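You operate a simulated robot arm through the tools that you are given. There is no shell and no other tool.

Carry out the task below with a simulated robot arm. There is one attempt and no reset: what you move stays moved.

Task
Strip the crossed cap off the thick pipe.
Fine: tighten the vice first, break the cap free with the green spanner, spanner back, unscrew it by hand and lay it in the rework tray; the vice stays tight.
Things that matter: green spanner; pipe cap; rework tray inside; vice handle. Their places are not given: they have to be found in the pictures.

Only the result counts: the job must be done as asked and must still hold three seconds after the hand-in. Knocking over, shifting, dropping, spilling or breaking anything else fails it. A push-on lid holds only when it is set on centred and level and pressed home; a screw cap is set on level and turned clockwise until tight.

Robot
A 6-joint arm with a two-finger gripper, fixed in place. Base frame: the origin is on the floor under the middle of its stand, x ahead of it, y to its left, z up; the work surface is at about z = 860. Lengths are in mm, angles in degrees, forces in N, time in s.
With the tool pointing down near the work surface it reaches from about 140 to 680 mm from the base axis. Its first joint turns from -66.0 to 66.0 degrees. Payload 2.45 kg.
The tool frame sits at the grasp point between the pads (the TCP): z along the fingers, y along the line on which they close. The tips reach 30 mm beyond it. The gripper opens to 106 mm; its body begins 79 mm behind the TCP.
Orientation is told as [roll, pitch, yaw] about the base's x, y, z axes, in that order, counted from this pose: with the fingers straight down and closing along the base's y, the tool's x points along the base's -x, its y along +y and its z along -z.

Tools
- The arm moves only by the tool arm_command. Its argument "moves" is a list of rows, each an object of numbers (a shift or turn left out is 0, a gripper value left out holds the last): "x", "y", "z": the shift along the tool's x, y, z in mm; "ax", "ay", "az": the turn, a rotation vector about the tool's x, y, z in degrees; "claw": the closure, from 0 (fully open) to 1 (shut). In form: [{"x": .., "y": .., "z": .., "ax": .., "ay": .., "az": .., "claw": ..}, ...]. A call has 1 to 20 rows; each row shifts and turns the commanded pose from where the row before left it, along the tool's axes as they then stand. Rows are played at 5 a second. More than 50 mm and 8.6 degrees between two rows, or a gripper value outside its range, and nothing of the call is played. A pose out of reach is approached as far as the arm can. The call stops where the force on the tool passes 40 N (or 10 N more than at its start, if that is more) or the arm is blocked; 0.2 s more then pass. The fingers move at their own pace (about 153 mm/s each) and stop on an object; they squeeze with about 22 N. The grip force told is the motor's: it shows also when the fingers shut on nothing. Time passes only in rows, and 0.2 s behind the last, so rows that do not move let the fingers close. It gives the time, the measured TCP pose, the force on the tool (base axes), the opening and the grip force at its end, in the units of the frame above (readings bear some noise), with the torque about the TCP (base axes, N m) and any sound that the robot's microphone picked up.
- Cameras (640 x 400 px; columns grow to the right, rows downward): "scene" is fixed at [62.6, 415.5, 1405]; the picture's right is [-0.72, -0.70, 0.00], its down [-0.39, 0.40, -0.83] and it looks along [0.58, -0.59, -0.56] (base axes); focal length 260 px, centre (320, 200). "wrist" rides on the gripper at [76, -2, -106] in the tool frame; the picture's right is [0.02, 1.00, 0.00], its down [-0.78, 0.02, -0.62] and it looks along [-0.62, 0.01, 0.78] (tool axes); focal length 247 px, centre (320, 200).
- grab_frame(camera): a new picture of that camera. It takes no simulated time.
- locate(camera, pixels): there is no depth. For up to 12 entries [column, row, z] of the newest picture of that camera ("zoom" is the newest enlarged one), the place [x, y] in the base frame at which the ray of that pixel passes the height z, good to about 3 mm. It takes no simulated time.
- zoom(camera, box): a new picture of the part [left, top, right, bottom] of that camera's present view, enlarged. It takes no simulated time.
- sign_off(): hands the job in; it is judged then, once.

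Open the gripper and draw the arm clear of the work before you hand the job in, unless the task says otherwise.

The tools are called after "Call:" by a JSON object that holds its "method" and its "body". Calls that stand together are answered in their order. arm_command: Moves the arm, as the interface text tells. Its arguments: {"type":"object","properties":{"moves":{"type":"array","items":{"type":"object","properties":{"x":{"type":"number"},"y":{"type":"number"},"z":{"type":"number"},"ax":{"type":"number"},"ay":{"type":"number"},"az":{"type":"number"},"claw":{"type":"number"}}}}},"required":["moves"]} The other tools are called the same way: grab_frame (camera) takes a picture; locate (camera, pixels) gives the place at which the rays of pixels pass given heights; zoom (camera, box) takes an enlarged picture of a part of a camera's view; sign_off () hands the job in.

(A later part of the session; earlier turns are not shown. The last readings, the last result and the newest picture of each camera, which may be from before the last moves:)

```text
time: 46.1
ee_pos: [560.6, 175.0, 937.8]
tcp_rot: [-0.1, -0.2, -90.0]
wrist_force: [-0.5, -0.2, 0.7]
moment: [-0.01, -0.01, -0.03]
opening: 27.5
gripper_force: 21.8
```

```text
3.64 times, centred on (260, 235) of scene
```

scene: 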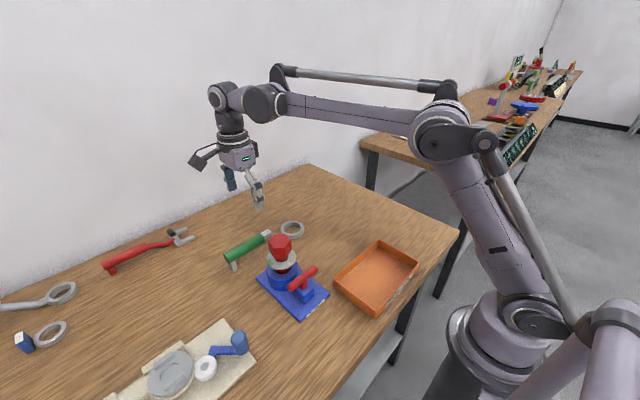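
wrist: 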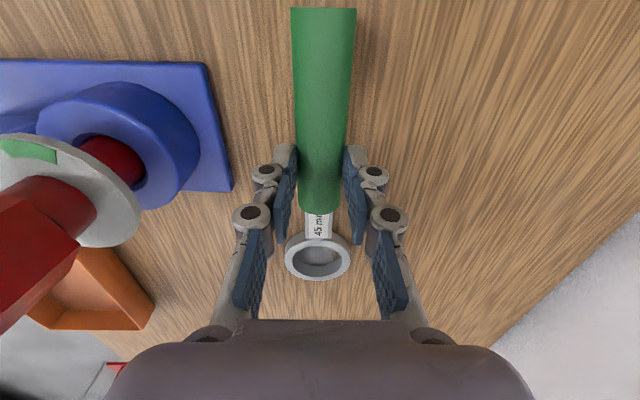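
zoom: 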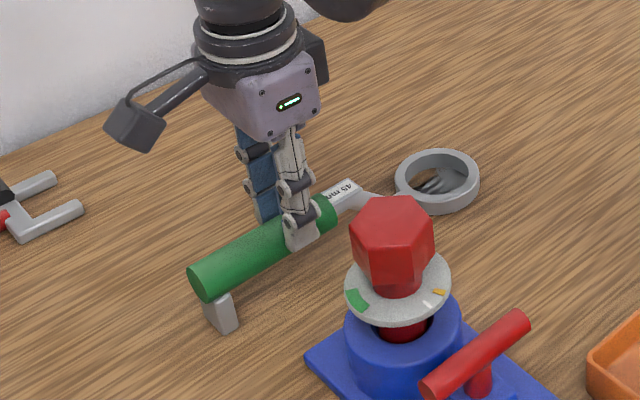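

The readings show almost no weight and the scene shows the handle apparently in the same place, while something grey shows inside the ring. I'll look closer at it.

Call:
{"method": "zoom", "body": {"camera": "wrist", "box": [260, 190, 380, 300]}}

Call:
{"method": "zoom", "body": {"camera": "scene", "box": [225, 200, 315, 270]}}

```text
3.64 times, centred on (320, 245) of wrist
```

zoom: 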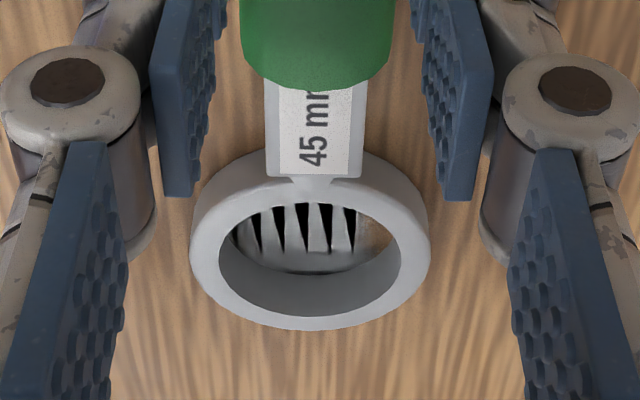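

```text
5.71 times, centred on (270, 235) of scene
```

zoom: 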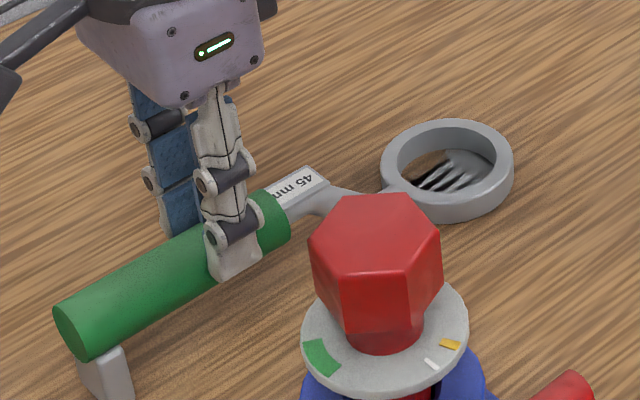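

The gripper slid up the handle: spanner is still standing where it was (ring size in picture unchanged), grip force was only 22 N versus 43 N on the vice bar. I'll open, go deeper (z≈899) and re-grip, watching the readings.

Call:
{"method": "arm_command", "body": {"moves": [{"claw": 0.45}, {"claw": 0.45}, {"z": 15}, {"z": 15}, {"z": 8}, {"z": 0}]}}

Call:
{"method": "arm_command", "body": {"moves": [{"claw": 1}, {"claw": 1}, {"claw": 1}, {"claw": 1}, {"claw": 1}]}}

Call:
{"method": "zoom", "body": {"camera": "wrist", "box": [240, 0, 400, 300]}}

Call:
{"method": "zoom", "body": {"camera": "scene", "box": [200, 180, 320, 290]}}

```text
time: 47.5
ee_pos: [561.1, 174.4, 899.0]
tcp_rot: [0.1, -0.3, -90.1]
wrist_force: [0.5, -0.4, 0.0]
moment: [0.01, 0.02, 0.01]
opening: 58.1
gripper_force: 0.0
```

```text
time: 48.7
ee_pos: [560.4, 175.5, 899.6]
tcp_rot: [0.0, -0.1, -90.1]
wrist_force: [0.2, 0.2, 13.2]
moment: [-0.02, 0.01, 0.02]
opening: 26.8
gripper_force: 22.5
```

```text
1.33 times, centred on (320, 150) of wrist
```

zoom: 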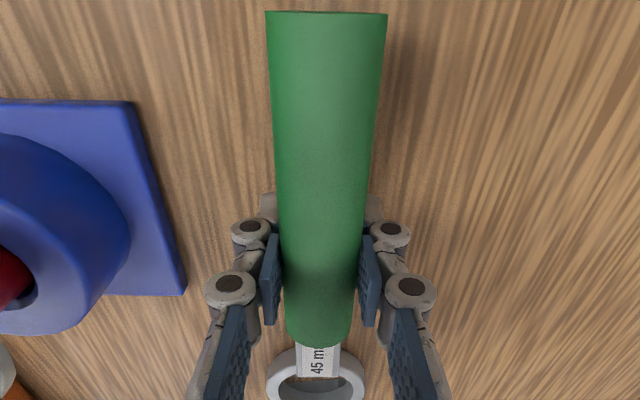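

```text
3.64 times, centred on (260, 235) of scene
```

zoom: 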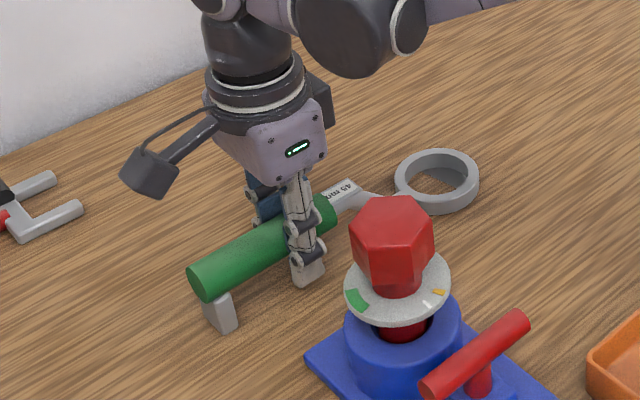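

Closing gives +13 N upward on the tool (pads rub down on closing), which lets me gauge friction. I'll lift in very small steps and read the load.

Call:
{"method": "arm_command", "body": {"moves": [{"z": -1}, {"z": -1}, {"z": 0}]}}

Call:
{"method": "arm_command", "body": {"moves": [{"z": -1}, {"z": -1}, {"z": 0}]}}

Call:
{"method": "arm_command", "body": {"moves": [{"z": -1}, {"z": -1}, {"z": 0}]}}

```text
time: 49.5
ee_pos: [560.5, 174.9, 902.6]
tcp_rot: [0.0, -0.1, -90.1]
wrist_force: [-1.0, 0.3, 0.2]
moment: [0.04, 0.0, -0.01]
opening: 26.6
gripper_force: 22.1
```

```text
time: 50.3
ee_pos: [559.7, 174.6, 904.4]
tcp_rot: [-0.1, -0.2, -90.0]
wrist_force: [-0.7, -0.1, -2.8]
moment: [0.02, -0.03, 0.02]
opening: 26.6
gripper_force: 22.5
```

```text
time: 51.1
ee_pos: [559.6, 175.4, 904.9]
tcp_rot: [0.0, -0.3, -90.2]
wrist_force: [0.9, -0.1, -3.4]
moment: [0.04, 0.0, 0.0]
opening: 26.5
gripper_force: 22.1
```

The load is now about −3 N, which may be the spanner's own weight. I'll check the picture and lift a few mm more.

Call:
{"method": "arm_command", "body": {"moves": [{"z": -2}, {"z": -2}, {"z": -2}, {"z": 0}]}}

Call:
{"method": "zoom", "body": {"camera": "scene", "box": [200, 180, 320, 290]}}

Call:
{"method": "zoom", "body": {"camera": "wrist", "box": [240, 0, 400, 300]}}

```text
time: 52.1
ee_pos: [560.0, 174.6, 911.8]
tcp_rot: [0.0, -0.2, -90.1]
wrist_force: [-0.3, -0.2, -2.9]
moment: [0.02, 0.0, -0.01]
opening: 26.6
gripper_force: 22.0
```

```text
3.64 times, centred on (260, 235) of scene
```

zoom: 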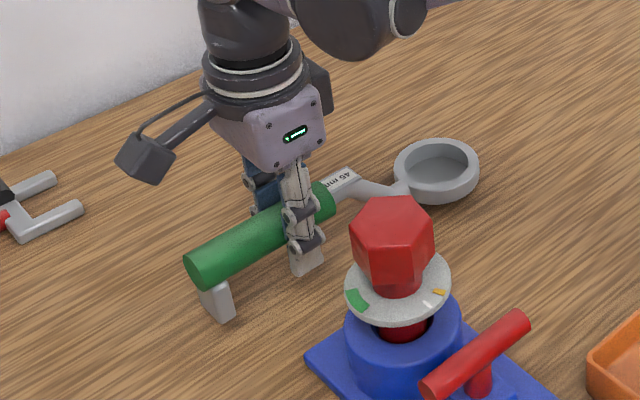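

```text
1.33 times, centred on (320, 150) of wrist
```

zoom: 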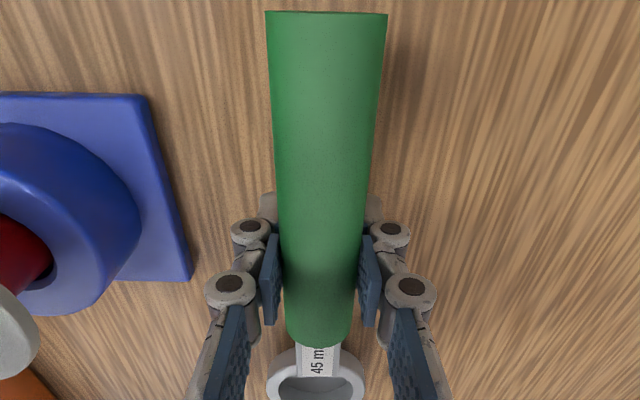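

Now the spanner is lifted (wrist view unchanged while the background moves; load −3 N). I'll keep lifting gently with a ramp, checking again midway.

Call:
{"method": "arm_command", "body": {"moves": [{"z": -2}, {"z": -4}, {"z": -6}, {"z": -7}, {"z": -8}, {"z": -8}, {"z": -8}, {"z": -8}, {"z": -8}, {"z": -7}, {"z": -5}, {"z": -3}, {"z": -1}, {"z": 0}]}}

Call:
{"method": "grab_frame", "body": {"camera": "wrist"}}

Call:
{"method": "zoom", "body": {"camera": "scene", "box": [180, 150, 330, 290]}}

```text
time: 55.1
ee_pos: [560.6, 174.4, 986.9]
tcp_rot: [0.1, -0.2, -90.1]
wrist_force: [0.4, -0.3, -2.8]
moment: [0.02, 0.04, 0.03]
opening: 26.7
gripper_force: 22.0
```

```text
taken
```

wrist: 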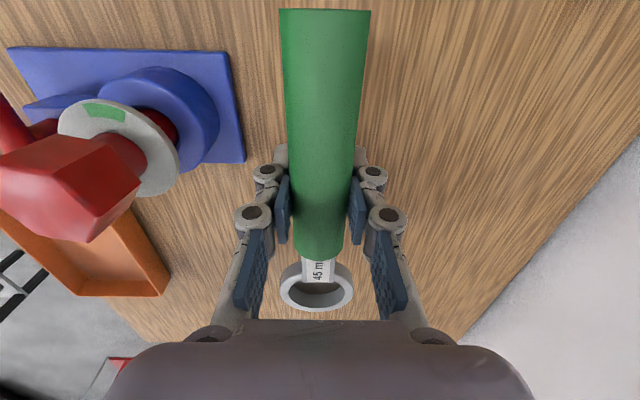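

```text
2.86 times, centred on (255, 220) of scene
```

zoom: 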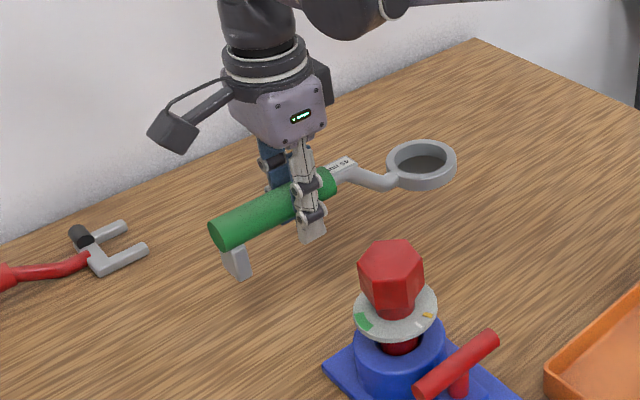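

The spanner hangs level with almost no moment. I'll look at the ring end closely, since its inside looks grey.

Call:
{"method": "zoom", "body": {"camera": "wrist", "box": [260, 220, 380, 320]}}

Call:
{"method": "zoom", "body": {"camera": "scene", "box": [250, 190, 310, 230]}}

```text
4.00 times, centred on (320, 270) of wrist
```

zoom: 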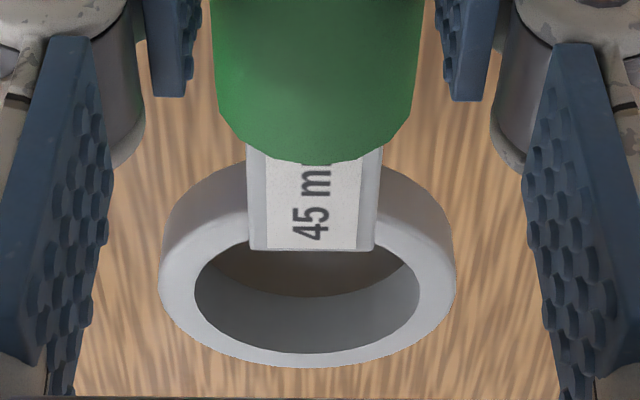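

```text
10.00 times, centred on (280, 210) of scene
```

zoom: 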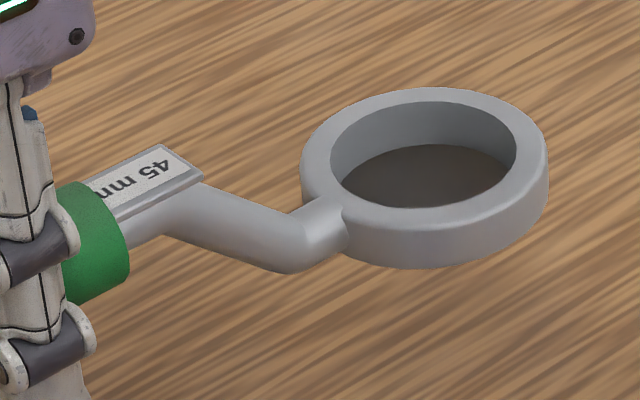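

The hole just looks shadowed; the ring is a plain eye about 15 mm tall. I'll locate its centre relative to the TCP in both views.

Call:
{"method": "locate", "body": {"camera": "zoom", "pixels": [[424, 155, 950], [424, 155, 960], [424, 155, 970]]}}

Call:
{"method": "locate", "body": {"camera": "wrist", "pixels": [[317, 286, 950], [317, 286, 960], [317, 286, 970], [316.8, 286, 955]]}}

```text
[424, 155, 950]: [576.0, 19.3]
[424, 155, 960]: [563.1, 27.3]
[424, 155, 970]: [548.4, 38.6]
```

```text
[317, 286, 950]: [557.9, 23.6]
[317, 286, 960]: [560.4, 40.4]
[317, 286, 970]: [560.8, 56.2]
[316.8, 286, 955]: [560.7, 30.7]
```

Ring centre sits about 144 mm toward −y from the TCP and its top about 28 mm below. I'll raise to z≈1068 gently so the ring clears the cap top.

Call:
{"method": "arm_command", "body": {"moves": [{"z": -2}, {"z": -4}, {"z": -6}, {"z": -8}, {"z": -9}, {"z": -9}, {"z": -9}, {"z": -9}, {"z": -9}, {"z": -7}, {"z": -5}, {"z": -3}, {"z": -1}, {"z": 0}]}}

Call:
{"method": "arm_command", "body": {"moves": [{"x": 2, "y": -2}, {"x": 4, "y": -4}, {"x": 6, "y": -6}, {"x": 8, "y": -7.5}, {"x": 8, "y": -7.5}, {"x": 8, "y": -7.5}, {"x": 8, "y": -7.5}, {"x": 8, "y": -7.5}, {"x": 8, "y": -7.5}, {"x": 8, "y": -7.5}, {"x": 8, "y": -7.5}, {"x": 8, "y": -7.5}, {"x": 8, "y": -7.5}, {"x": 8, "y": -7.5}, {"x": 8, "y": -7.5}, {"x": 8, "y": -7.5}, {"x": 6, "y": -6}, {"x": 4, "y": -4}, {"x": 2, "y": -2}, {"x": 0}]}}

Call:
{"method": "grab_frame", "body": {"camera": "wrist"}}

Call:
{"method": "grab_frame", "body": {"camera": "scene"}}

```text
time: 58.1
ee_pos: [560.9, 174.8, 1067.9]
tcp_rot: [0.0, -0.2, -90.1]
wrist_force: [0.2, 0.3, -2.6]
moment: [0.05, 0.02, -0.02]
opening: 26.9
gripper_force: 22.2
```

```text
time: 62.3
ee_pos: [438.3, 302.9, 1066.6]
tcp_rot: [0.0, -0.2, -90.1]
wrist_force: [0.6, -0.2, -3.8]
moment: [0.11, 0.0, -0.01]
opening: 26.4
gripper_force: 22.4
```

```text
taken
```

wrist: 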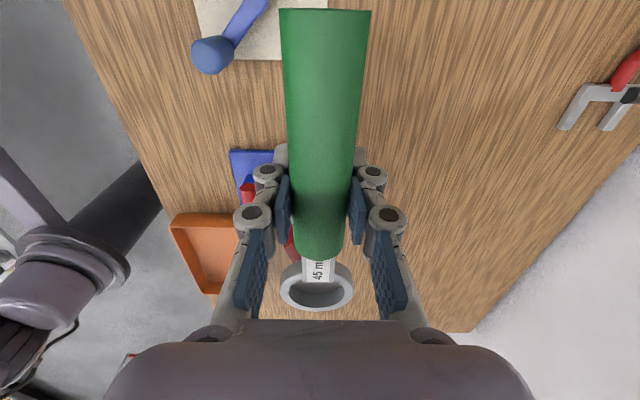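

```text
taken
```

scene: 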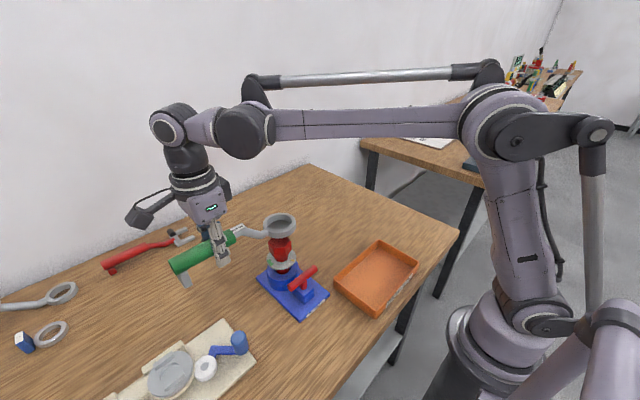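

The ring is now near the cap, about 12 mm short in each direction. I'll shift to bring it over the axis (≈(426.5,171.5)) and compare ring and cap in both views.

Call:
{"method": "arm_command", "body": {"moves": [{"x": 2, "y": -2}, {"x": 3, "y": -3}, {"x": 4, "y": -4}, {"x": 2, "y": -2}, {"x": 1, "y": -1}, {"x": 0}]}}

Call:
{"method": "zoom", "body": {"camera": "scene", "box": [245, 200, 325, 270]}}

Call:
{"method": "zoom", "body": {"camera": "wrist", "box": [250, 230, 390, 320]}}

```text
time: 63.7
ee_pos: [427.6, 315.0, 1068.4]
tcp_rot: [0.0, -0.2, -90.1]
wrist_force: [0.2, 0.1, -3.0]
moment: [0.04, 0.01, -0.02]
opening: 26.8
gripper_force: 21.5
```

```text
5.71 times, centred on (285, 235) of scene
```

zoom: 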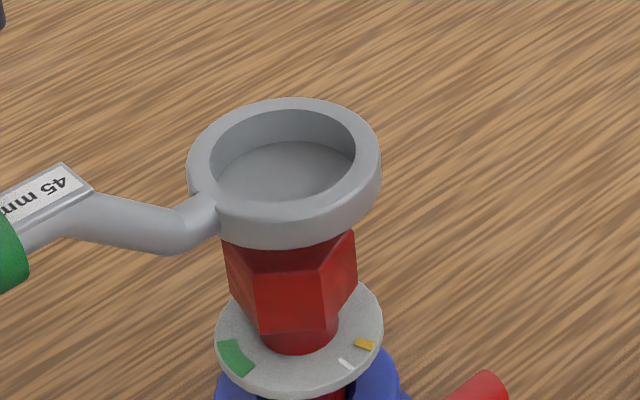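

```text
4.44 times, centred on (320, 275) of wrist
```

zoom: 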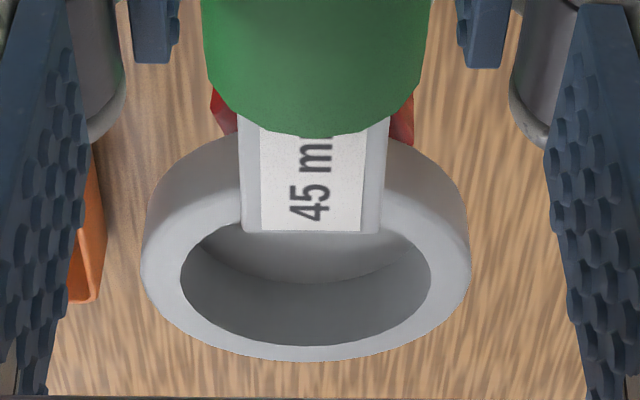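

The ring interior shows no red through it, so I want to verify centre alignment first. I'll average several locate readings of the ring's rim centre (scene 278.7,227.3 at z≈1041) and of the earlier-seen hex top (280.0,241.0 at z≈1002).

Call:
{"method": "locate", "body": {"camera": "scene", "pixels": [[278.7, 227.3, 1041], [278.7, 227.3, 1041], [278.8, 227.3, 1041], [278.6, 227.3, 1041], [278.7, 227.4, 1041], [278.7, 227.2, 1041], [280, 241, 1002], [280, 241, 1002], [280.1, 241, 1002], [279.9, 241, 1002], [280, 241.1, 1002], [280, 240.9, 1002]]}}

Call:
{"method": "locate", "body": {"camera": "wrist", "pixels": [[316.8, 285, 1041], [316.8, 285, 1041], [316.9, 285, 1041], [316.7, 285, 1041], [316.8, 285.1, 1041], [316.8, 284.9, 1041]]}}

```text
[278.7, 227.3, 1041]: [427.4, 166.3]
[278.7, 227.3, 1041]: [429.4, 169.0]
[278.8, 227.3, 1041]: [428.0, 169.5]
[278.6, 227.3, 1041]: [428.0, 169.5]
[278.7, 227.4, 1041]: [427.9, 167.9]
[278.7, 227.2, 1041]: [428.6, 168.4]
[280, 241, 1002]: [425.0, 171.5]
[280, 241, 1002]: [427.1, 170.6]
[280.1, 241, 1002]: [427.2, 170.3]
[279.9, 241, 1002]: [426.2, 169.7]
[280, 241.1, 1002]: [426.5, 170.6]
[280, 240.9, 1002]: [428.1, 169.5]
```

```text
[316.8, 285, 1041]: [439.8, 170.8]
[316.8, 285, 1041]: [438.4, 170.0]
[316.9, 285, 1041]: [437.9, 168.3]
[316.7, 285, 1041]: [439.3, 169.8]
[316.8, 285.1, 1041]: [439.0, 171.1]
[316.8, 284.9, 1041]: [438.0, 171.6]
```

Averaged: ring ≈(427.3,169), cap axis ≈(426.8,170.5). I'll shift about +1.2 mm in y and lower to just above the hex, then feel the contact in small steps.

Call:
{"method": "arm_command", "body": {"moves": [{"x": 1.2}, {"z": 3}, {"z": 4}, {"z": 4}, {"z": 3}, {"z": 2}, {"z": 0}]}}

Call:
{"method": "zoom", "body": {"camera": "scene", "box": [245, 200, 325, 270]}}

```text
time: 65.3
ee_pos: [425.5, 317.0, 1051.5]
tcp_rot: [0.0, -0.2, -90.0]
wrist_force: [0.1, 0.6, -1.2]
moment: [0.0, 0.0, 0.0]
opening: 26.8
gripper_force: 21.8
```

```text
5.71 times, centred on (285, 235) of scene
```

zoom: 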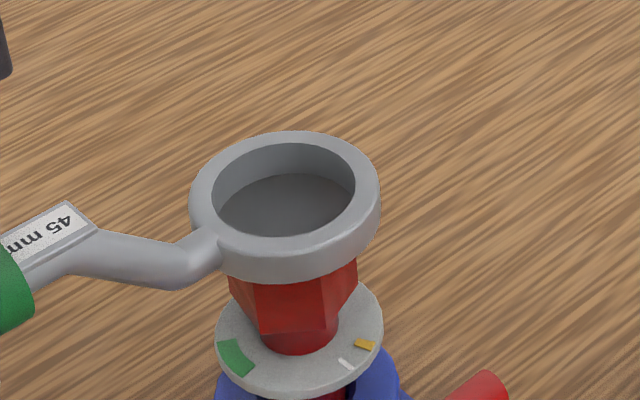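

Load changed from −3 to −1.2 N, perhaps first contact. I'll lower in 1 mm steps and read the force.

Call:
{"method": "arm_command", "body": {"moves": [{"z": 1}, {"z": 0}]}}

Call:
{"method": "arm_command", "body": {"moves": [{"z": 1}, {"z": 0}]}}

Call:
{"method": "arm_command", "body": {"moves": [{"z": 1}, {"z": 0}]}}

Call:
{"method": "arm_command", "body": {"moves": [{"z": 1}, {"z": 0}]}}

```text
time: 65.9
ee_pos: [427.0, 316.1, 1050.7]
tcp_rot: [0.0, -0.2, -90.1]
wrist_force: [-0.1, 0.1, -2.0]
moment: [0.03, 0.05, -0.01]
opening: 26.5
gripper_force: 21.9
```

```text
time: 66.5
ee_pos: [425.8, 316.6, 1050.0]
tcp_rot: [-0.1, -0.2, -90.1]
wrist_force: [-0.1, 0.1, -2.7]
moment: [0.01, -0.01, 0.03]
opening: 26.4
gripper_force: 22.2
```

```text
time: 67.1
ee_pos: [426.8, 315.8, 1047.8]
tcp_rot: [0.0, -0.2, -90.1]
wrist_force: [-0.4, 0.2, -3.4]
moment: [0.05, -0.04, -0.01]
opening: 26.7
gripper_force: 21.7
```

```text
time: 67.7
ee_pos: [427.5, 315.6, 1046.4]
tcp_rot: [0.0, -0.2, -90.2]
wrist_force: [0.7, 0.1, -3.6]
moment: [0.02, -0.02, -0.04]
opening: 26.9
gripper_force: 21.2
```

No contact yet at z≈1047. Continuing downward in small steps.

Call:
{"method": "arm_command", "body": {"moves": [{"z": 1}, {"z": 1}, {"z": 0}]}}

Call:
{"method": "arm_command", "body": {"moves": [{"z": 1}, {"z": 1}, {"z": 0}]}}

Call:
{"method": "arm_command", "body": {"moves": [{"z": 1}, {"z": 1}, {"z": 0}]}}

Call:
{"method": "zoom", "body": {"camera": "scene", "box": [245, 200, 325, 270]}}

```text
time: 68.5
ee_pos: [426.5, 315.9, 1045.1]
tcp_rot: [0.0, -0.2, -90.1]
wrist_force: [0.3, 0.4, -3.5]
moment: [0.07, -0.03, 0.0]
opening: 26.4
gripper_force: 22.2
```

```text
time: 69.3
ee_pos: [426.6, 316.7, 1042.9]
tcp_rot: [-0.1, -0.2, -90.1]
wrist_force: [0.0, -0.2, -2.3]
moment: [0.05, 0.02, 0.02]
opening: 26.7
gripper_force: 21.9
```

```text
time: 70.1
ee_pos: [427.0, 316.3, 1041.7]
tcp_rot: [0.0, -0.2, -90.0]
wrist_force: [0.5, -1.3, -4.1]
moment: [0.07, 0.01, 0.01]
opening: 26.9
gripper_force: 22.3
```

```text
5.71 times, centred on (285, 235) of scene
```

zoom: 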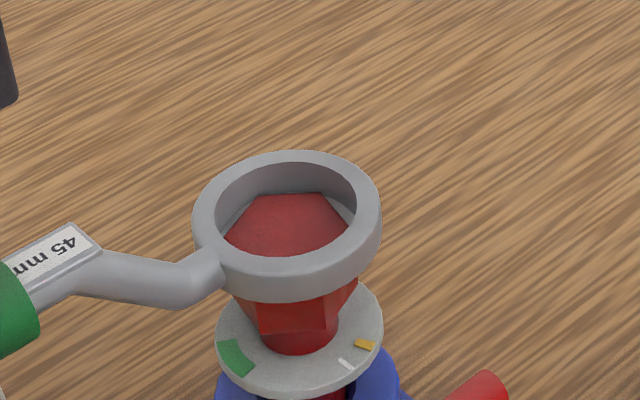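

The red hex now shows inside the ring, well centred, with no contact force. I'll keep lowering toward z≈1020.

Call:
{"method": "arm_command", "body": {"moves": [{"z": 1.5}, {"z": 1.5}, {"z": 1.5}, {"z": 1.5}, {"z": 0}]}}

Call:
{"method": "arm_command", "body": {"moves": [{"z": 1.5}, {"z": 1.5}, {"z": 1.5}, {"z": 1.5}, {"z": 0}]}}

Call:
{"method": "zoom", "body": {"camera": "scene", "box": [245, 200, 325, 270]}}

```text
time: 71.3
ee_pos: [426.9, 315.7, 1035.5]
tcp_rot: [0.0, -0.1, -90.1]
wrist_force: [-0.5, -0.9, -3.9]
moment: [0.05, 0.02, 0.0]
opening: 26.4
gripper_force: 21.8
```

```text
time: 72.5
ee_pos: [426.8, 316.7, 1029.5]
tcp_rot: [0.0, -0.2, -90.0]
wrist_force: [-0.9, 0.3, -3.5]
moment: [0.04, 0.01, -0.02]
opening: 26.7
gripper_force: 22.1
```

```text
5.71 times, centred on (285, 235) of scene
```

zoom: 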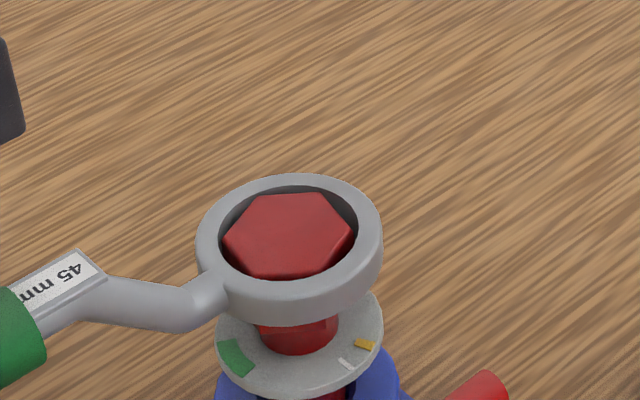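

The ring surrounds the hex freely. I'll lower about 8 mm more so that it sits mid-way on the hex.

Call:
{"method": "arm_command", "body": {"moves": [{"z": 2}, {"z": 2}, {"z": 2}, {"z": 2}, {"z": 0}]}}

Call:
{"method": "zoom", "body": {"camera": "scene", "box": [245, 200, 325, 270]}}

Call:
{"method": "grab_frame", "body": {"camera": "wrist"}}

```text
time: 73.7
ee_pos: [426.9, 315.9, 1020.9]
tcp_rot: [0.0, -0.2, -90.2]
wrist_force: [0.4, -0.3, -3.1]
moment: [0.01, 0.01, 0.0]
opening: 26.6
gripper_force: 21.3
```

```text
5.71 times, centred on (285, 235) of scene
```

zoom: 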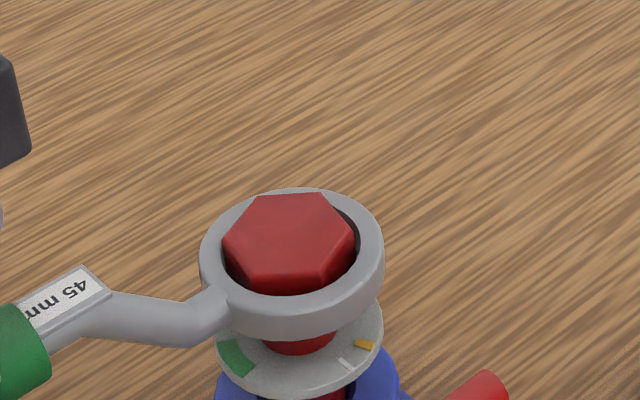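

```text
taken
```

wrist: 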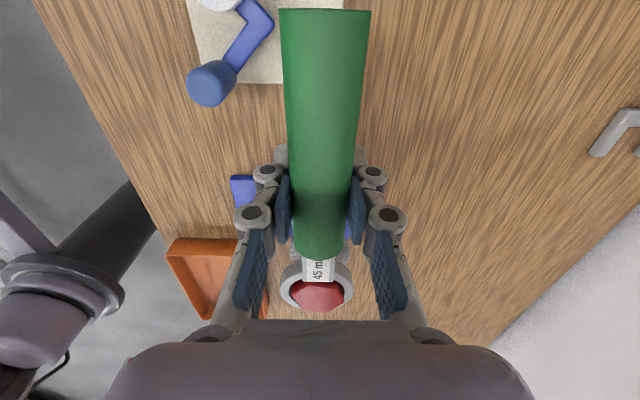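

The spanner is seated on the hex. Now I swing the handle counter-clockwise (TCP arc radius ≈145 mm around the cap axis) in small steps, watching the load.

Call:
{"method": "arm_command", "body": {"moves": [{"x": -0.02, "y": -2.54, "az": -1}, {"x": -0.02, "y": -2.54, "az": -1}, {"x": -0.02, "y": -2.54, "az": -1}, {"x": 0}]}}

Call:
{"method": "arm_command", "body": {"moves": [{"x": -0.02, "y": -2.54, "az": -1}, {"x": -0.02, "y": -2.54, "az": -1}, {"x": -0.02, "y": -2.54, "az": -1}, {"x": 0}]}}

Call:
{"method": "zoom", "body": {"camera": "scene", "box": [245, 200, 325, 270]}}

```text
time: 74.7
ee_pos: [419.5, 315.8, 1021.2]
tcp_rot: [0.0, -0.2, -87.1]
wrist_force: [1.6, -1.4, -3.8]
moment: [0.03, -0.08, -0.25]
opening: 26.6
gripper_force: 22.2
```

```text
time: 75.7
ee_pos: [412.1, 314.7, 1020.8]
tcp_rot: [0.0, -0.1, -83.9]
wrist_force: [4.3, -2.1, -2.4]
moment: [-0.11, -0.22, -0.11]
opening: 26.9
gripper_force: 22.3
```

```text
5.71 times, centred on (285, 235) of scene
```

zoom: 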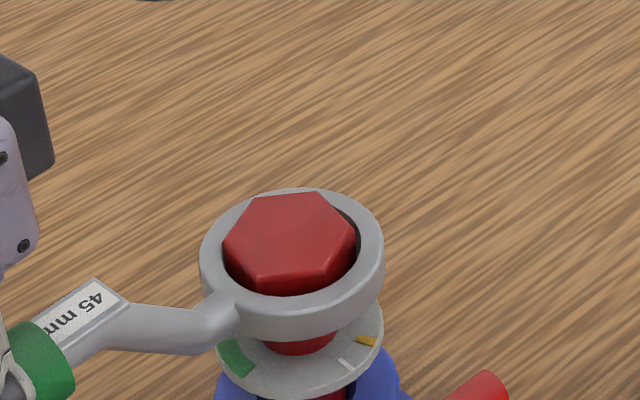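

Load is building slowly (4 N) and the hex hasn't yet turned. Continuing the swing in small steps.

Call:
{"method": "arm_command", "body": {"moves": [{"x": -0.02, "y": -2.54, "az": -1}, {"x": -0.02, "y": -2.54, "az": -1}, {"x": -0.02, "y": -2.54, "az": -1}, {"x": 0}]}}

Call:
{"method": "arm_command", "body": {"moves": [{"x": -0.02, "y": -2.54, "az": -1}, {"x": -0.02, "y": -2.54, "az": -1}, {"x": -0.02, "y": -2.54, "az": -1}, {"x": 0}]}}

Call:
{"method": "zoom", "body": {"camera": "scene", "box": [245, 200, 325, 270]}}

```text
time: 76.7
ee_pos: [405.1, 314.3, 1021.3]
tcp_rot: [0.0, -0.2, -80.9]
wrist_force: [6.3, -4.5, -2.8]
moment: [-0.09, -0.23, 0.04]
opening: 26.7
gripper_force: 21.9
```

```text
time: 77.7
ee_pos: [397.7, 313.9, 1021.8]
tcp_rot: [-0.1, -0.2, -78.0]
wrist_force: [5.8, -3.4, -4.0]
moment: [0.01, -0.22, 0.05]
opening: 26.5
gripper_force: 21.6
```

```text
5.71 times, centred on (285, 235) of scene
```

zoom: 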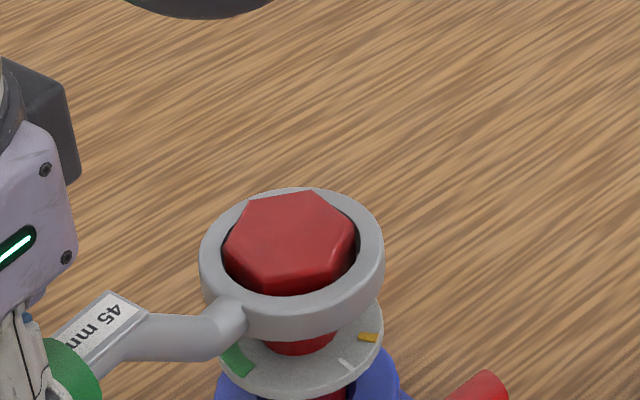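

The hex now turns with the spanner (≈6 N), and the yellow tick has started to move away from the fixed white mark, so yellow rides with the cap. I'll continue the swing counter-clockwise.

Call:
{"method": "arm_command", "body": {"moves": [{"x": -0.02, "y": -2.54, "az": -1}, {"x": -0.05, "y": -3.81, "az": -1.5}, {"x": -0.05, "y": -3.81, "az": -1.5}, {"x": -0.05, "y": -3.81, "az": -1.5}, {"x": -0.05, "y": -3.81, "az": -1.5}, {"x": -0.02, "y": -2.54, "az": -1}, {"x": 0}]}}

Call:
{"method": "arm_command", "body": {"moves": [{"x": -0.02, "y": -2.54, "az": -1}, {"x": -0.05, "y": -3.81, "az": -1.5}, {"x": -0.05, "y": -3.81, "az": -1.5}, {"x": -0.05, "y": -3.81, "az": -1.5}, {"x": -0.05, "y": -3.81, "az": -1.5}, {"x": -0.02, "y": -2.54, "az": -1}, {"x": 0}]}}

Call:
{"method": "zoom", "body": {"camera": "scene", "box": [245, 200, 325, 270]}}

```text
time: 79.3
ee_pos: [378.0, 307.4, 1021.3]
tcp_rot: [-0.1, -0.2, -70.0]
wrist_force: [5.3, -1.2, -4.9]
moment: [0.07, -0.13, -0.14]
opening: 26.8
gripper_force: 21.7
```

```text
time: 80.9
ee_pos: [359.2, 299.1, 1021.6]
tcp_rot: [-0.1, -0.2, -62.1]
wrist_force: [5.1, -1.1, -3.2]
moment: [-0.02, -0.2, -0.21]
opening: 26.8
gripper_force: 22.0
```

```text
5.71 times, centred on (285, 235) of scene
```

zoom: 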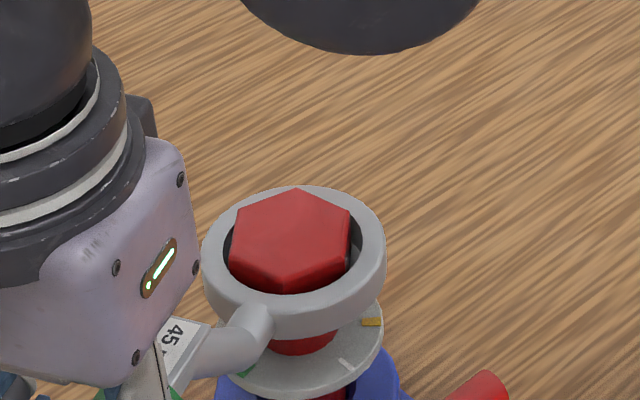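

The cap turns steadily with ≈0.8 N m; white and green marks stay put, so the pipe isn't slipping. I'll continue the swing to loosen it further.

Call:
{"method": "arm_command", "body": {"moves": [{"x": -0.05, "y": -3.81, "az": -1.5}, {"x": -0.09, "y": -5.07, "az": -2}, {"x": -0.09, "y": -5.07, "az": -2}, {"x": -0.09, "y": -5.07, "az": -2}, {"x": -0.09, "y": -5.07, "az": -2}, {"x": -0.05, "y": -3.81, "az": -1.5}, {"x": 0}]}}

Call:
{"method": "arm_command", "body": {"moves": [{"x": -0.05, "y": -3.81, "az": -1.5}, {"x": -0.09, "y": -5.07, "az": -2}, {"x": -0.09, "y": -5.07, "az": -2}, {"x": -0.09, "y": -5.07, "az": -2}, {"x": -0.09, "y": -5.07, "az": -2}, {"x": -0.05, "y": -3.81, "az": -1.5}, {"x": 0}]}}

Call:
{"method": "zoom", "body": {"camera": "scene", "box": [245, 200, 325, 270]}}

Call:
{"method": "grab_frame", "body": {"camera": "wrist"}}

```text
time: 82.5
ee_pos: [336.7, 283.7, 1021.0]
tcp_rot: [-0.1, -0.1, -51.0]
wrist_force: [7.7, -0.8, -5.0]
moment: [0.07, -0.15, -0.13]
opening: 26.9
gripper_force: 21.7
```

```text
time: 84.1
ee_pos: [316.2, 264.5, 1020.7]
tcp_rot: [-0.2, 0.0, -40.1]
wrist_force: [6.5, -0.1, -4.4]
moment: [0.09, -0.12, -0.21]
opening: 26.6
gripper_force: 21.9
```

```text
5.71 times, centred on (285, 235) of scene
```

zoom: 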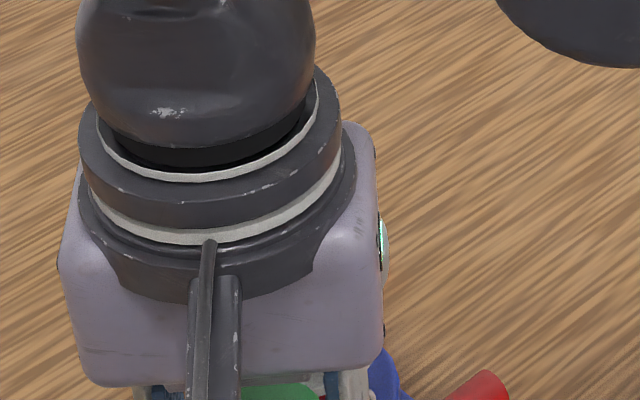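

```text
taken
```

wrist: 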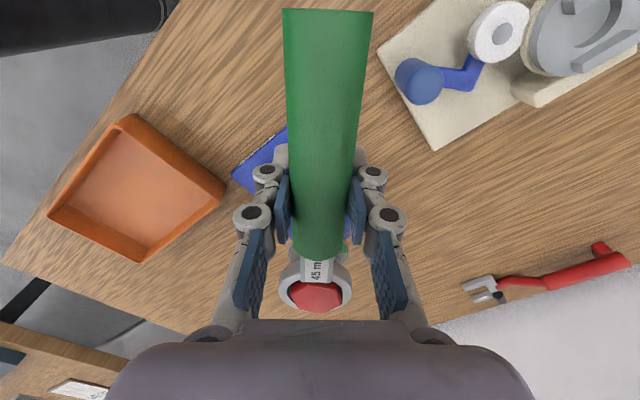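

Torque still ≈0.8 N m after ≈45° of cap turn. I'll keep swinging counter-clockwise, monitoring for the load to fall.

Call:
{"method": "arm_command", "body": {"moves": [{"x": -0.05, "y": -3.81, "az": -1.5}, {"x": -0.09, "y": -5.07, "az": -2}, {"x": -0.14, "y": -6.34, "az": -2.5}, {"x": -0.14, "y": -6.34, "az": -2.5}, {"x": -0.14, "y": -6.34, "az": -2.5}, {"x": -0.14, "y": -6.34, "az": -2.5}, {"x": -0.09, "y": -5.07, "az": -2}, {"x": -0.05, "y": -3.81, "az": -1.5}, {"x": 0}]}}

Call:
{"method": "arm_command", "body": {"moves": [{"x": -0.05, "y": -3.81, "az": -1.5}, {"x": -0.09, "y": -5.07, "az": -2}, {"x": -0.14, "y": -6.34, "az": -2.5}, {"x": -0.14, "y": -6.34, "az": -2.5}, {"x": -0.14, "y": -6.34, "az": -2.5}, {"x": -0.14, "y": -6.34, "az": -2.5}, {"x": -0.09, "y": -5.07, "az": -2}, {"x": -0.05, "y": -3.81, "az": -1.5}, {"x": 0}]}}

Call:
{"method": "grab_frame", "body": {"camera": "scene"}}

Call:
{"method": "grab_frame", "body": {"camera": "wrist"}}

```text
time: 86.1
ee_pos: [293.1, 227.3, 1021.8]
tcp_rot: [-0.1, 0.0, -23.0]
wrist_force: [4.2, -0.8, -2.8]
moment: [-0.02, -0.17, 0.26]
opening: 26.6
gripper_force: 22.4
```

```text
time: 88.1
ee_pos: [282.7, 185.7, 1021.0]
tcp_rot: [-0.3, -0.1, -6.0]
wrist_force: [-0.3, 0.0, -2.8]
moment: [0.02, 0.04, -0.02]
opening: 26.6
gripper_force: 22.0
```

```text
taken
```

scene: 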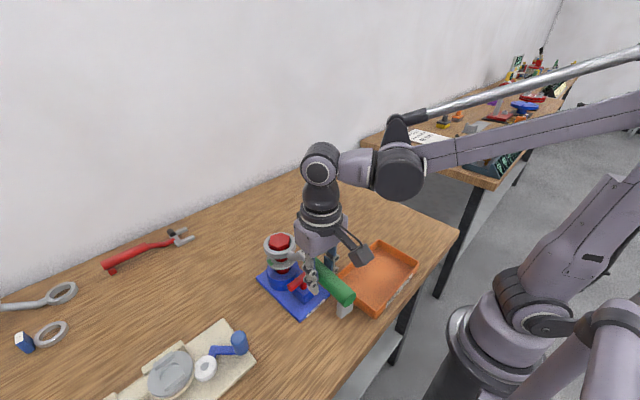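

```text
taken
```

wrist: 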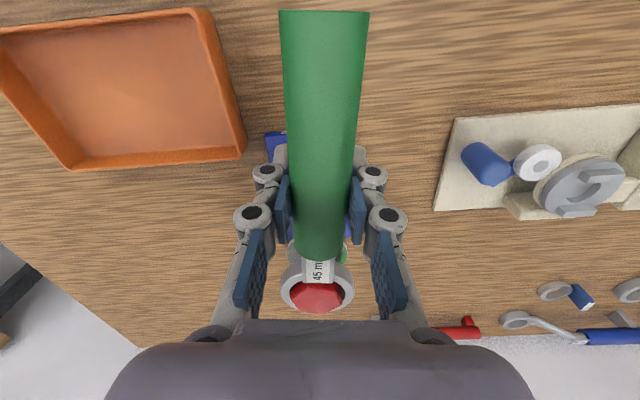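

The load has dropped to zero by 84° of swing: the cap has broken free. I'll look at the dial and the hex closely.

Call:
{"method": "zoom", "body": {"camera": "scene", "box": [245, 215, 335, 325]}}

Call:
{"method": "zoom", "body": {"camera": "wrist", "box": [250, 220, 390, 320]}}

```text
3.64 times, centred on (290, 270) of scene
```

zoom: 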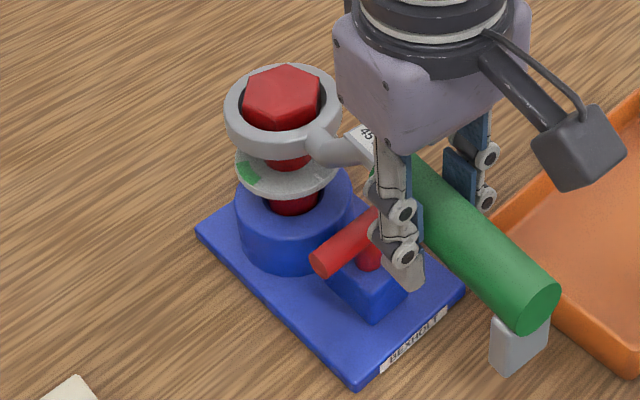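

```text
4.00 times, centred on (320, 270) of wrist
```

zoom: 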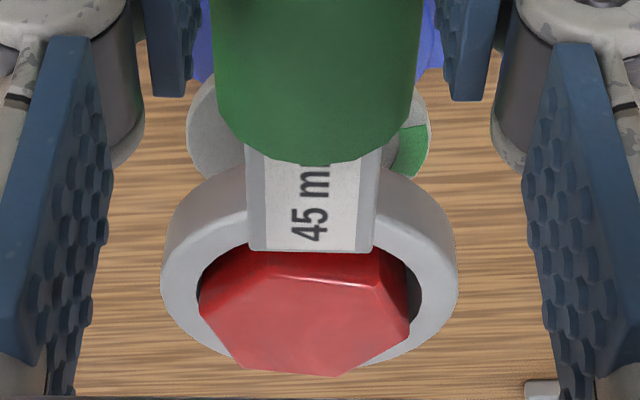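

The cap is free and the spanner hangs without load. I'll lift the spanner straight up off the hex, gently.

Call:
{"method": "arm_command", "body": {"moves": [{"z": -1}, {"z": -2}, {"z": -3}, {"z": -4}, {"z": -5}, {"z": -6}, {"z": -6}, {"z": -6}, {"z": -6}, {"z": -5}, {"z": -4}, {"z": -3}, {"z": -2}, {"z": -1}, {"z": 0}]}}

Call:
{"method": "zoom", "body": {"camera": "scene", "box": [235, 195, 345, 315]}}

Call:
{"method": "grab_frame", "body": {"camera": "wrist"}}

```text
time: 91.3
ee_pos: [283.4, 187.0, 1076.3]
tcp_rot: [-0.1, -0.1, -6.1]
wrist_force: [0.4, 0.1, -4.2]
moment: [-0.01, 0.04, 0.01]
opening: 26.4
gripper_force: 21.9
```

```text
3.33 times, centred on (290, 255) of scene
```

zoom: 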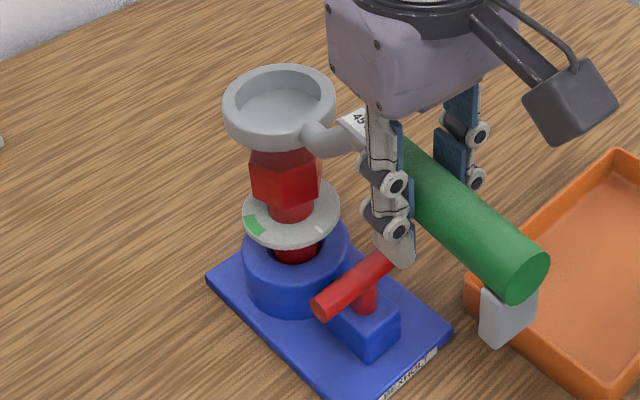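

```text
taken
```

wrist: 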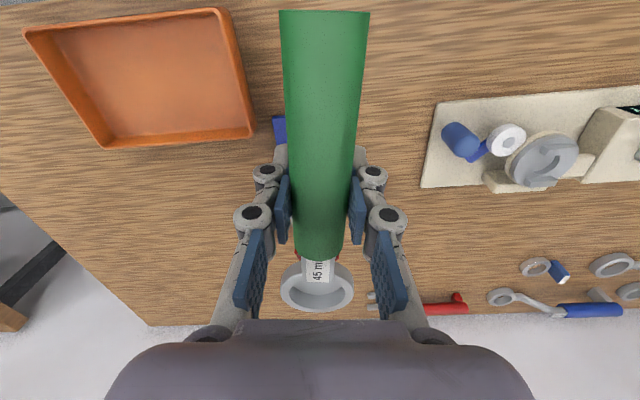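

The spanner is clear above the cap, and the cap stayed on the pipe. I'll carry the spanner outward (+x) before turning it back to its original heading.

Call:
{"method": "arm_command", "body": {"moves": [{"x": -2, "y": 0.2}, {"x": -4, "y": 0.4}, {"x": -7, "y": 0.7}, {"x": -9, "y": 1}, {"x": -10, "y": 1.1}, {"x": -10, "y": 1.1}, {"x": -10, "y": 1.1}, {"x": -10, "y": 1.1}, {"x": -10, "y": 1.1}, {"x": -10, "y": 1.1}, {"x": -10, "y": 1.1}, {"x": -10, "y": 1.1}, {"x": -10, "y": 1.1}, {"x": -10, "y": 1.1}, {"x": -9, "y": 1}, {"x": -6, "y": 0.6}, {"x": -3, "y": 0.3}, {"x": 0}]}}

Call:
{"method": "arm_command", "body": {"moves": [{"az": 1.5}, {"az": 3}, {"az": 4.5}, {"az": 5}, {"az": 5}, {"az": 5}, {"az": 5}, {"az": 5}, {"az": 5}, {"az": 5}, {"az": 5}, {"az": 5}, {"az": 5}, {"az": 5}, {"az": 5}, {"az": 5}, {"az": 5}, {"az": 3}, {"az": 1.9}, {"az": 0}]}}

```text
time: 95.1
ee_pos: [424.4, 187.1, 1075.7]
tcp_rot: [-0.2, 0.0, -6.1]
wrist_force: [0.2, 1.4, -3.2]
moment: [0.01, 0.06, 0.03]
opening: 26.5
gripper_force: 22.1
```

```text
time: 99.3
ee_pos: [424.0, 186.7, 1075.0]
tcp_rot: [0.1, -0.2, -90.1]
wrist_force: [0.5, 0.6, -3.7]
moment: [0.05, 0.0, 0.0]
opening: 26.8
gripper_force: 22.0
```

Heading is back at −90. I'll now move over the original place (TCP ≈(560.4,175)) and compare pictures.

Call:
{"method": "arm_command", "body": {"moves": [{"x": -0.2, "y": 2}, {"x": -0.4, "y": 4}, {"x": -0.6, "y": 7}, {"x": -0.8, "y": 9}, {"x": -0.8, "y": 10}, {"x": -0.8, "y": 10}, {"x": -0.8, "y": 10}, {"x": -0.8, "y": 10}, {"x": -0.8, "y": 10}, {"x": -0.8, "y": 10}, {"x": -0.8, "y": 10}, {"x": -0.8, "y": 10}, {"x": -0.8, "y": 10}, {"x": -0.8, "y": 9}, {"x": -0.7, "y": 7}, {"x": -0.5, "y": 5}, {"x": -0.3, "y": 3.4}, {"x": 0}]}}

Call:
{"method": "arm_command", "body": {"moves": [{"z": 2}, {"z": 4}, {"z": 7}, {"z": 9}, {"z": 9}, {"z": 9}, {"z": 9}, {"z": 9}, {"z": 9}, {"z": 9}, {"z": 9}, {"z": 7}, {"z": 4}, {"z": 2}, {"z": 0}]}}

Call:
{"method": "grab_frame", "body": {"camera": "wrist"}}

Call:
{"method": "zoom", "body": {"camera": "scene", "box": [180, 150, 330, 290]}}

```text
time: 103.1
ee_pos: [559.8, 176.5, 1074.9]
tcp_rot: [0.0, -0.3, -90.0]
wrist_force: [-0.8, -0.1, -3.1]
moment: [0.09, 0.0, -0.03]
opening: 26.6
gripper_force: 21.7
```

```text
time: 106.3
ee_pos: [560.3, 175.4, 977.1]
tcp_rot: [0.0, -0.2, -90.0]
wrist_force: [0.5, 0.0, -3.7]
moment: [0.05, 0.0, 0.0]
opening: 26.7
gripper_force: 21.7
```

```text
taken
```

wrist: 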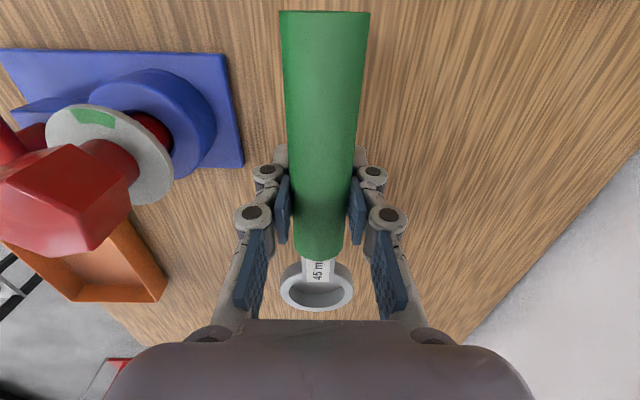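

```text
2.86 times, centred on (255, 220) of scene
```

zoom: 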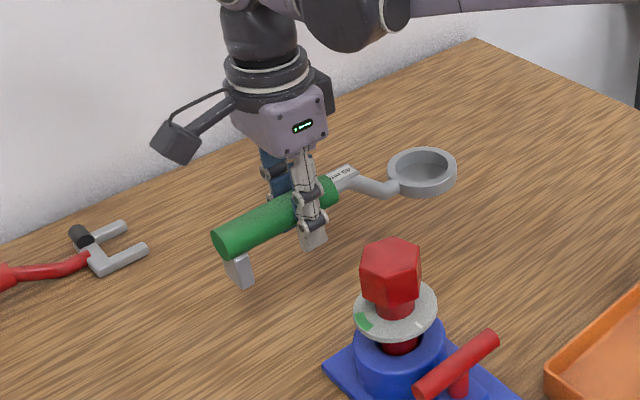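

The grip is unchanged relative to the gripper and it's above its old place. I'll lower to about 8 mm above the bench, then set down in 1 mm steps.

Call:
{"method": "arm_command", "body": {"moves": [{"z": 2}, {"z": 4}, {"z": 7}, {"z": 8}, {"z": 8}, {"z": 8}, {"z": 8}, {"z": 7}, {"z": 6}, {"z": 4}, {"z": 3}, {"z": 2}, {"z": 0}]}}

Call:
{"method": "arm_command", "body": {"moves": [{"z": 1}, {"z": 1}, {"z": 1}, {"z": 0}]}}

Call:
{"method": "arm_command", "body": {"moves": [{"z": 1}, {"z": 1}, {"z": 0}]}}

Call:
{"method": "arm_command", "body": {"moves": [{"z": 1}, {"z": 0}]}}

```text
time: 109.1
ee_pos: [560.4, 175.4, 910.8]
tcp_rot: [0.0, -0.3, -90.0]
wrist_force: [-0.2, 0.3, -2.7]
moment: [0.07, 0.0, -0.04]
opening: 26.4
gripper_force: 21.3
```

```text
time: 110.1
ee_pos: [560.0, 174.9, 906.9]
tcp_rot: [0.0, -0.2, -90.1]
wrist_force: [0.1, 0.2, -3.9]
moment: [0.04, -0.01, 0.0]
opening: 26.5
gripper_force: 21.9
```

```text
time: 110.9
ee_pos: [559.9, 175.0, 906.4]
tcp_rot: [0.1, -0.2, -90.0]
wrist_force: [0.6, 0.2, -2.8]
moment: [0.06, 0.0, 0.02]
opening: 26.6
gripper_force: 22.4
```

```text
time: 111.5
ee_pos: [560.1, 173.9, 904.4]
tcp_rot: [0.1, -0.2, -90.0]
wrist_force: [0.1, -0.2, -3.2]
moment: [0.01, 0.0, -0.02]
opening: 26.8
gripper_force: 21.9
```

Still carrying ≈3 N at z≈904–905. I'll continue down in 1 mm steps until the weight is taken by the bench.

Call:
{"method": "arm_command", "body": {"moves": [{"z": 1}, {"z": 0}]}}

Call:
{"method": "arm_command", "body": {"moves": [{"z": 1}, {"z": 0}]}}

Call:
{"method": "arm_command", "body": {"moves": [{"z": 1}, {"z": 0}]}}

```text
time: 112.1
ee_pos: [561.0, 175.3, 903.1]
tcp_rot: [0.0, -0.2, -90.0]
wrist_force: [0.3, 0.5, -4.0]
moment: [0.05, 0.01, -0.01]
opening: 26.6
gripper_force: 22.4
```

```text
time: 112.7
ee_pos: [560.0, 174.1, 902.0]
tcp_rot: [-0.2, -0.2, -90.0]
wrist_force: [1.6, 1.4, -3.1]
moment: [0.06, -0.02, -0.01]
opening: 26.5
gripper_force: 21.7
```

```text
time: 113.3
ee_pos: [559.2, 175.3, 902.3]
tcp_rot: [0.1, -0.2, -90.0]
wrist_force: [1.1, 0.6, -3.1]
moment: [0.03, -0.01, 0.02]
opening: 26.5
gripper_force: 22.1
```

Call:
{"method": "arm_command", "body": {"moves": [{"z": 1}, {"z": 0}]}}

Call:
{"method": "arm_command", "body": {"moves": [{"z": 1}, {"z": 0}]}}

Call:
{"method": "zoom", "body": {"camera": "scene", "box": [200, 180, 320, 290]}}

```text
time: 113.9
ee_pos: [559.7, 174.6, 900.7]
tcp_rot: [0.0, -0.2, -90.0]
wrist_force: [-0.3, 1.6, 2.4]
moment: [-0.43, 0.14, 0.04]
opening: 26.8
gripper_force: 22.4
```

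```text
time: 114.5
ee_pos: [559.8, 175.2, 900.6]
tcp_rot: [0.1, -0.1, -90.0]
wrist_force: [2.2, 2.9, 22.5]
moment: [0.06, -0.01, 0.04]
opening: 26.9
gripper_force: 21.9
```

```text
3.64 times, centred on (260, 235) of scene
```

zoom: 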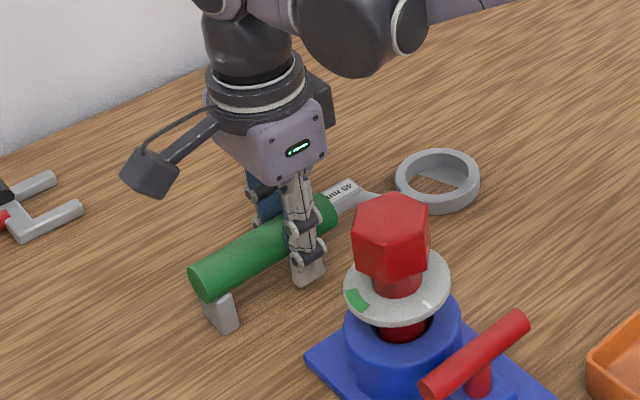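

It's down on the bench (22 N) with handle, foot and ring at the same pixels as originally. I'll ease the push, open the fingers and rise straight up.

Call:
{"method": "arm_command", "body": {"moves": [{"z": -1.2}, {"z": 0}, {"claw": 0.6}, {"claw": 0.45}, {"claw": 0.4}, {"z": -10}, {"z": -30}, {"z": -40}, {"z": -45}, {"z": -45}, {"z": 0}]}}

Call:
{"method": "zoom", "body": {"camera": "scene", "box": [200, 180, 320, 290]}}

Call:
{"method": "grab_frame", "body": {"camera": "wrist"}}

```text
time: 116.9
ee_pos: [559.4, 174.1, 1071.9]
tcp_rot: [-0.1, -0.2, -90.0]
wrist_force: [-0.2, -0.4, 0.3]
moment: [0.0, 0.0, -0.02]
opening: 63.6
gripper_force: 0.0
```

```text
3.64 times, centred on (260, 235) of scene
```

zoom: 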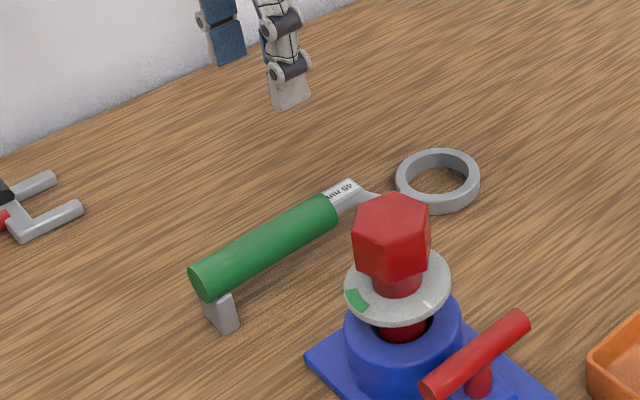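

```text
taken
```

wrist: 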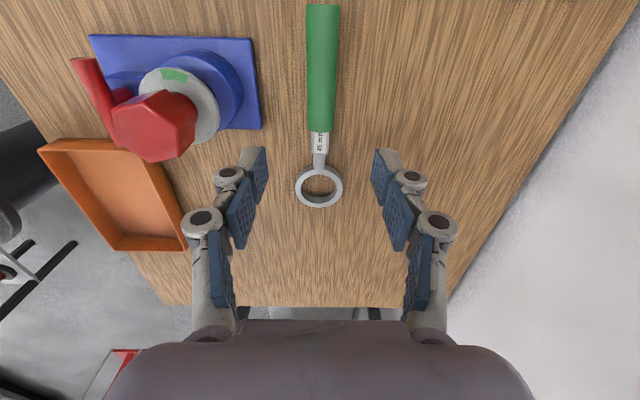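

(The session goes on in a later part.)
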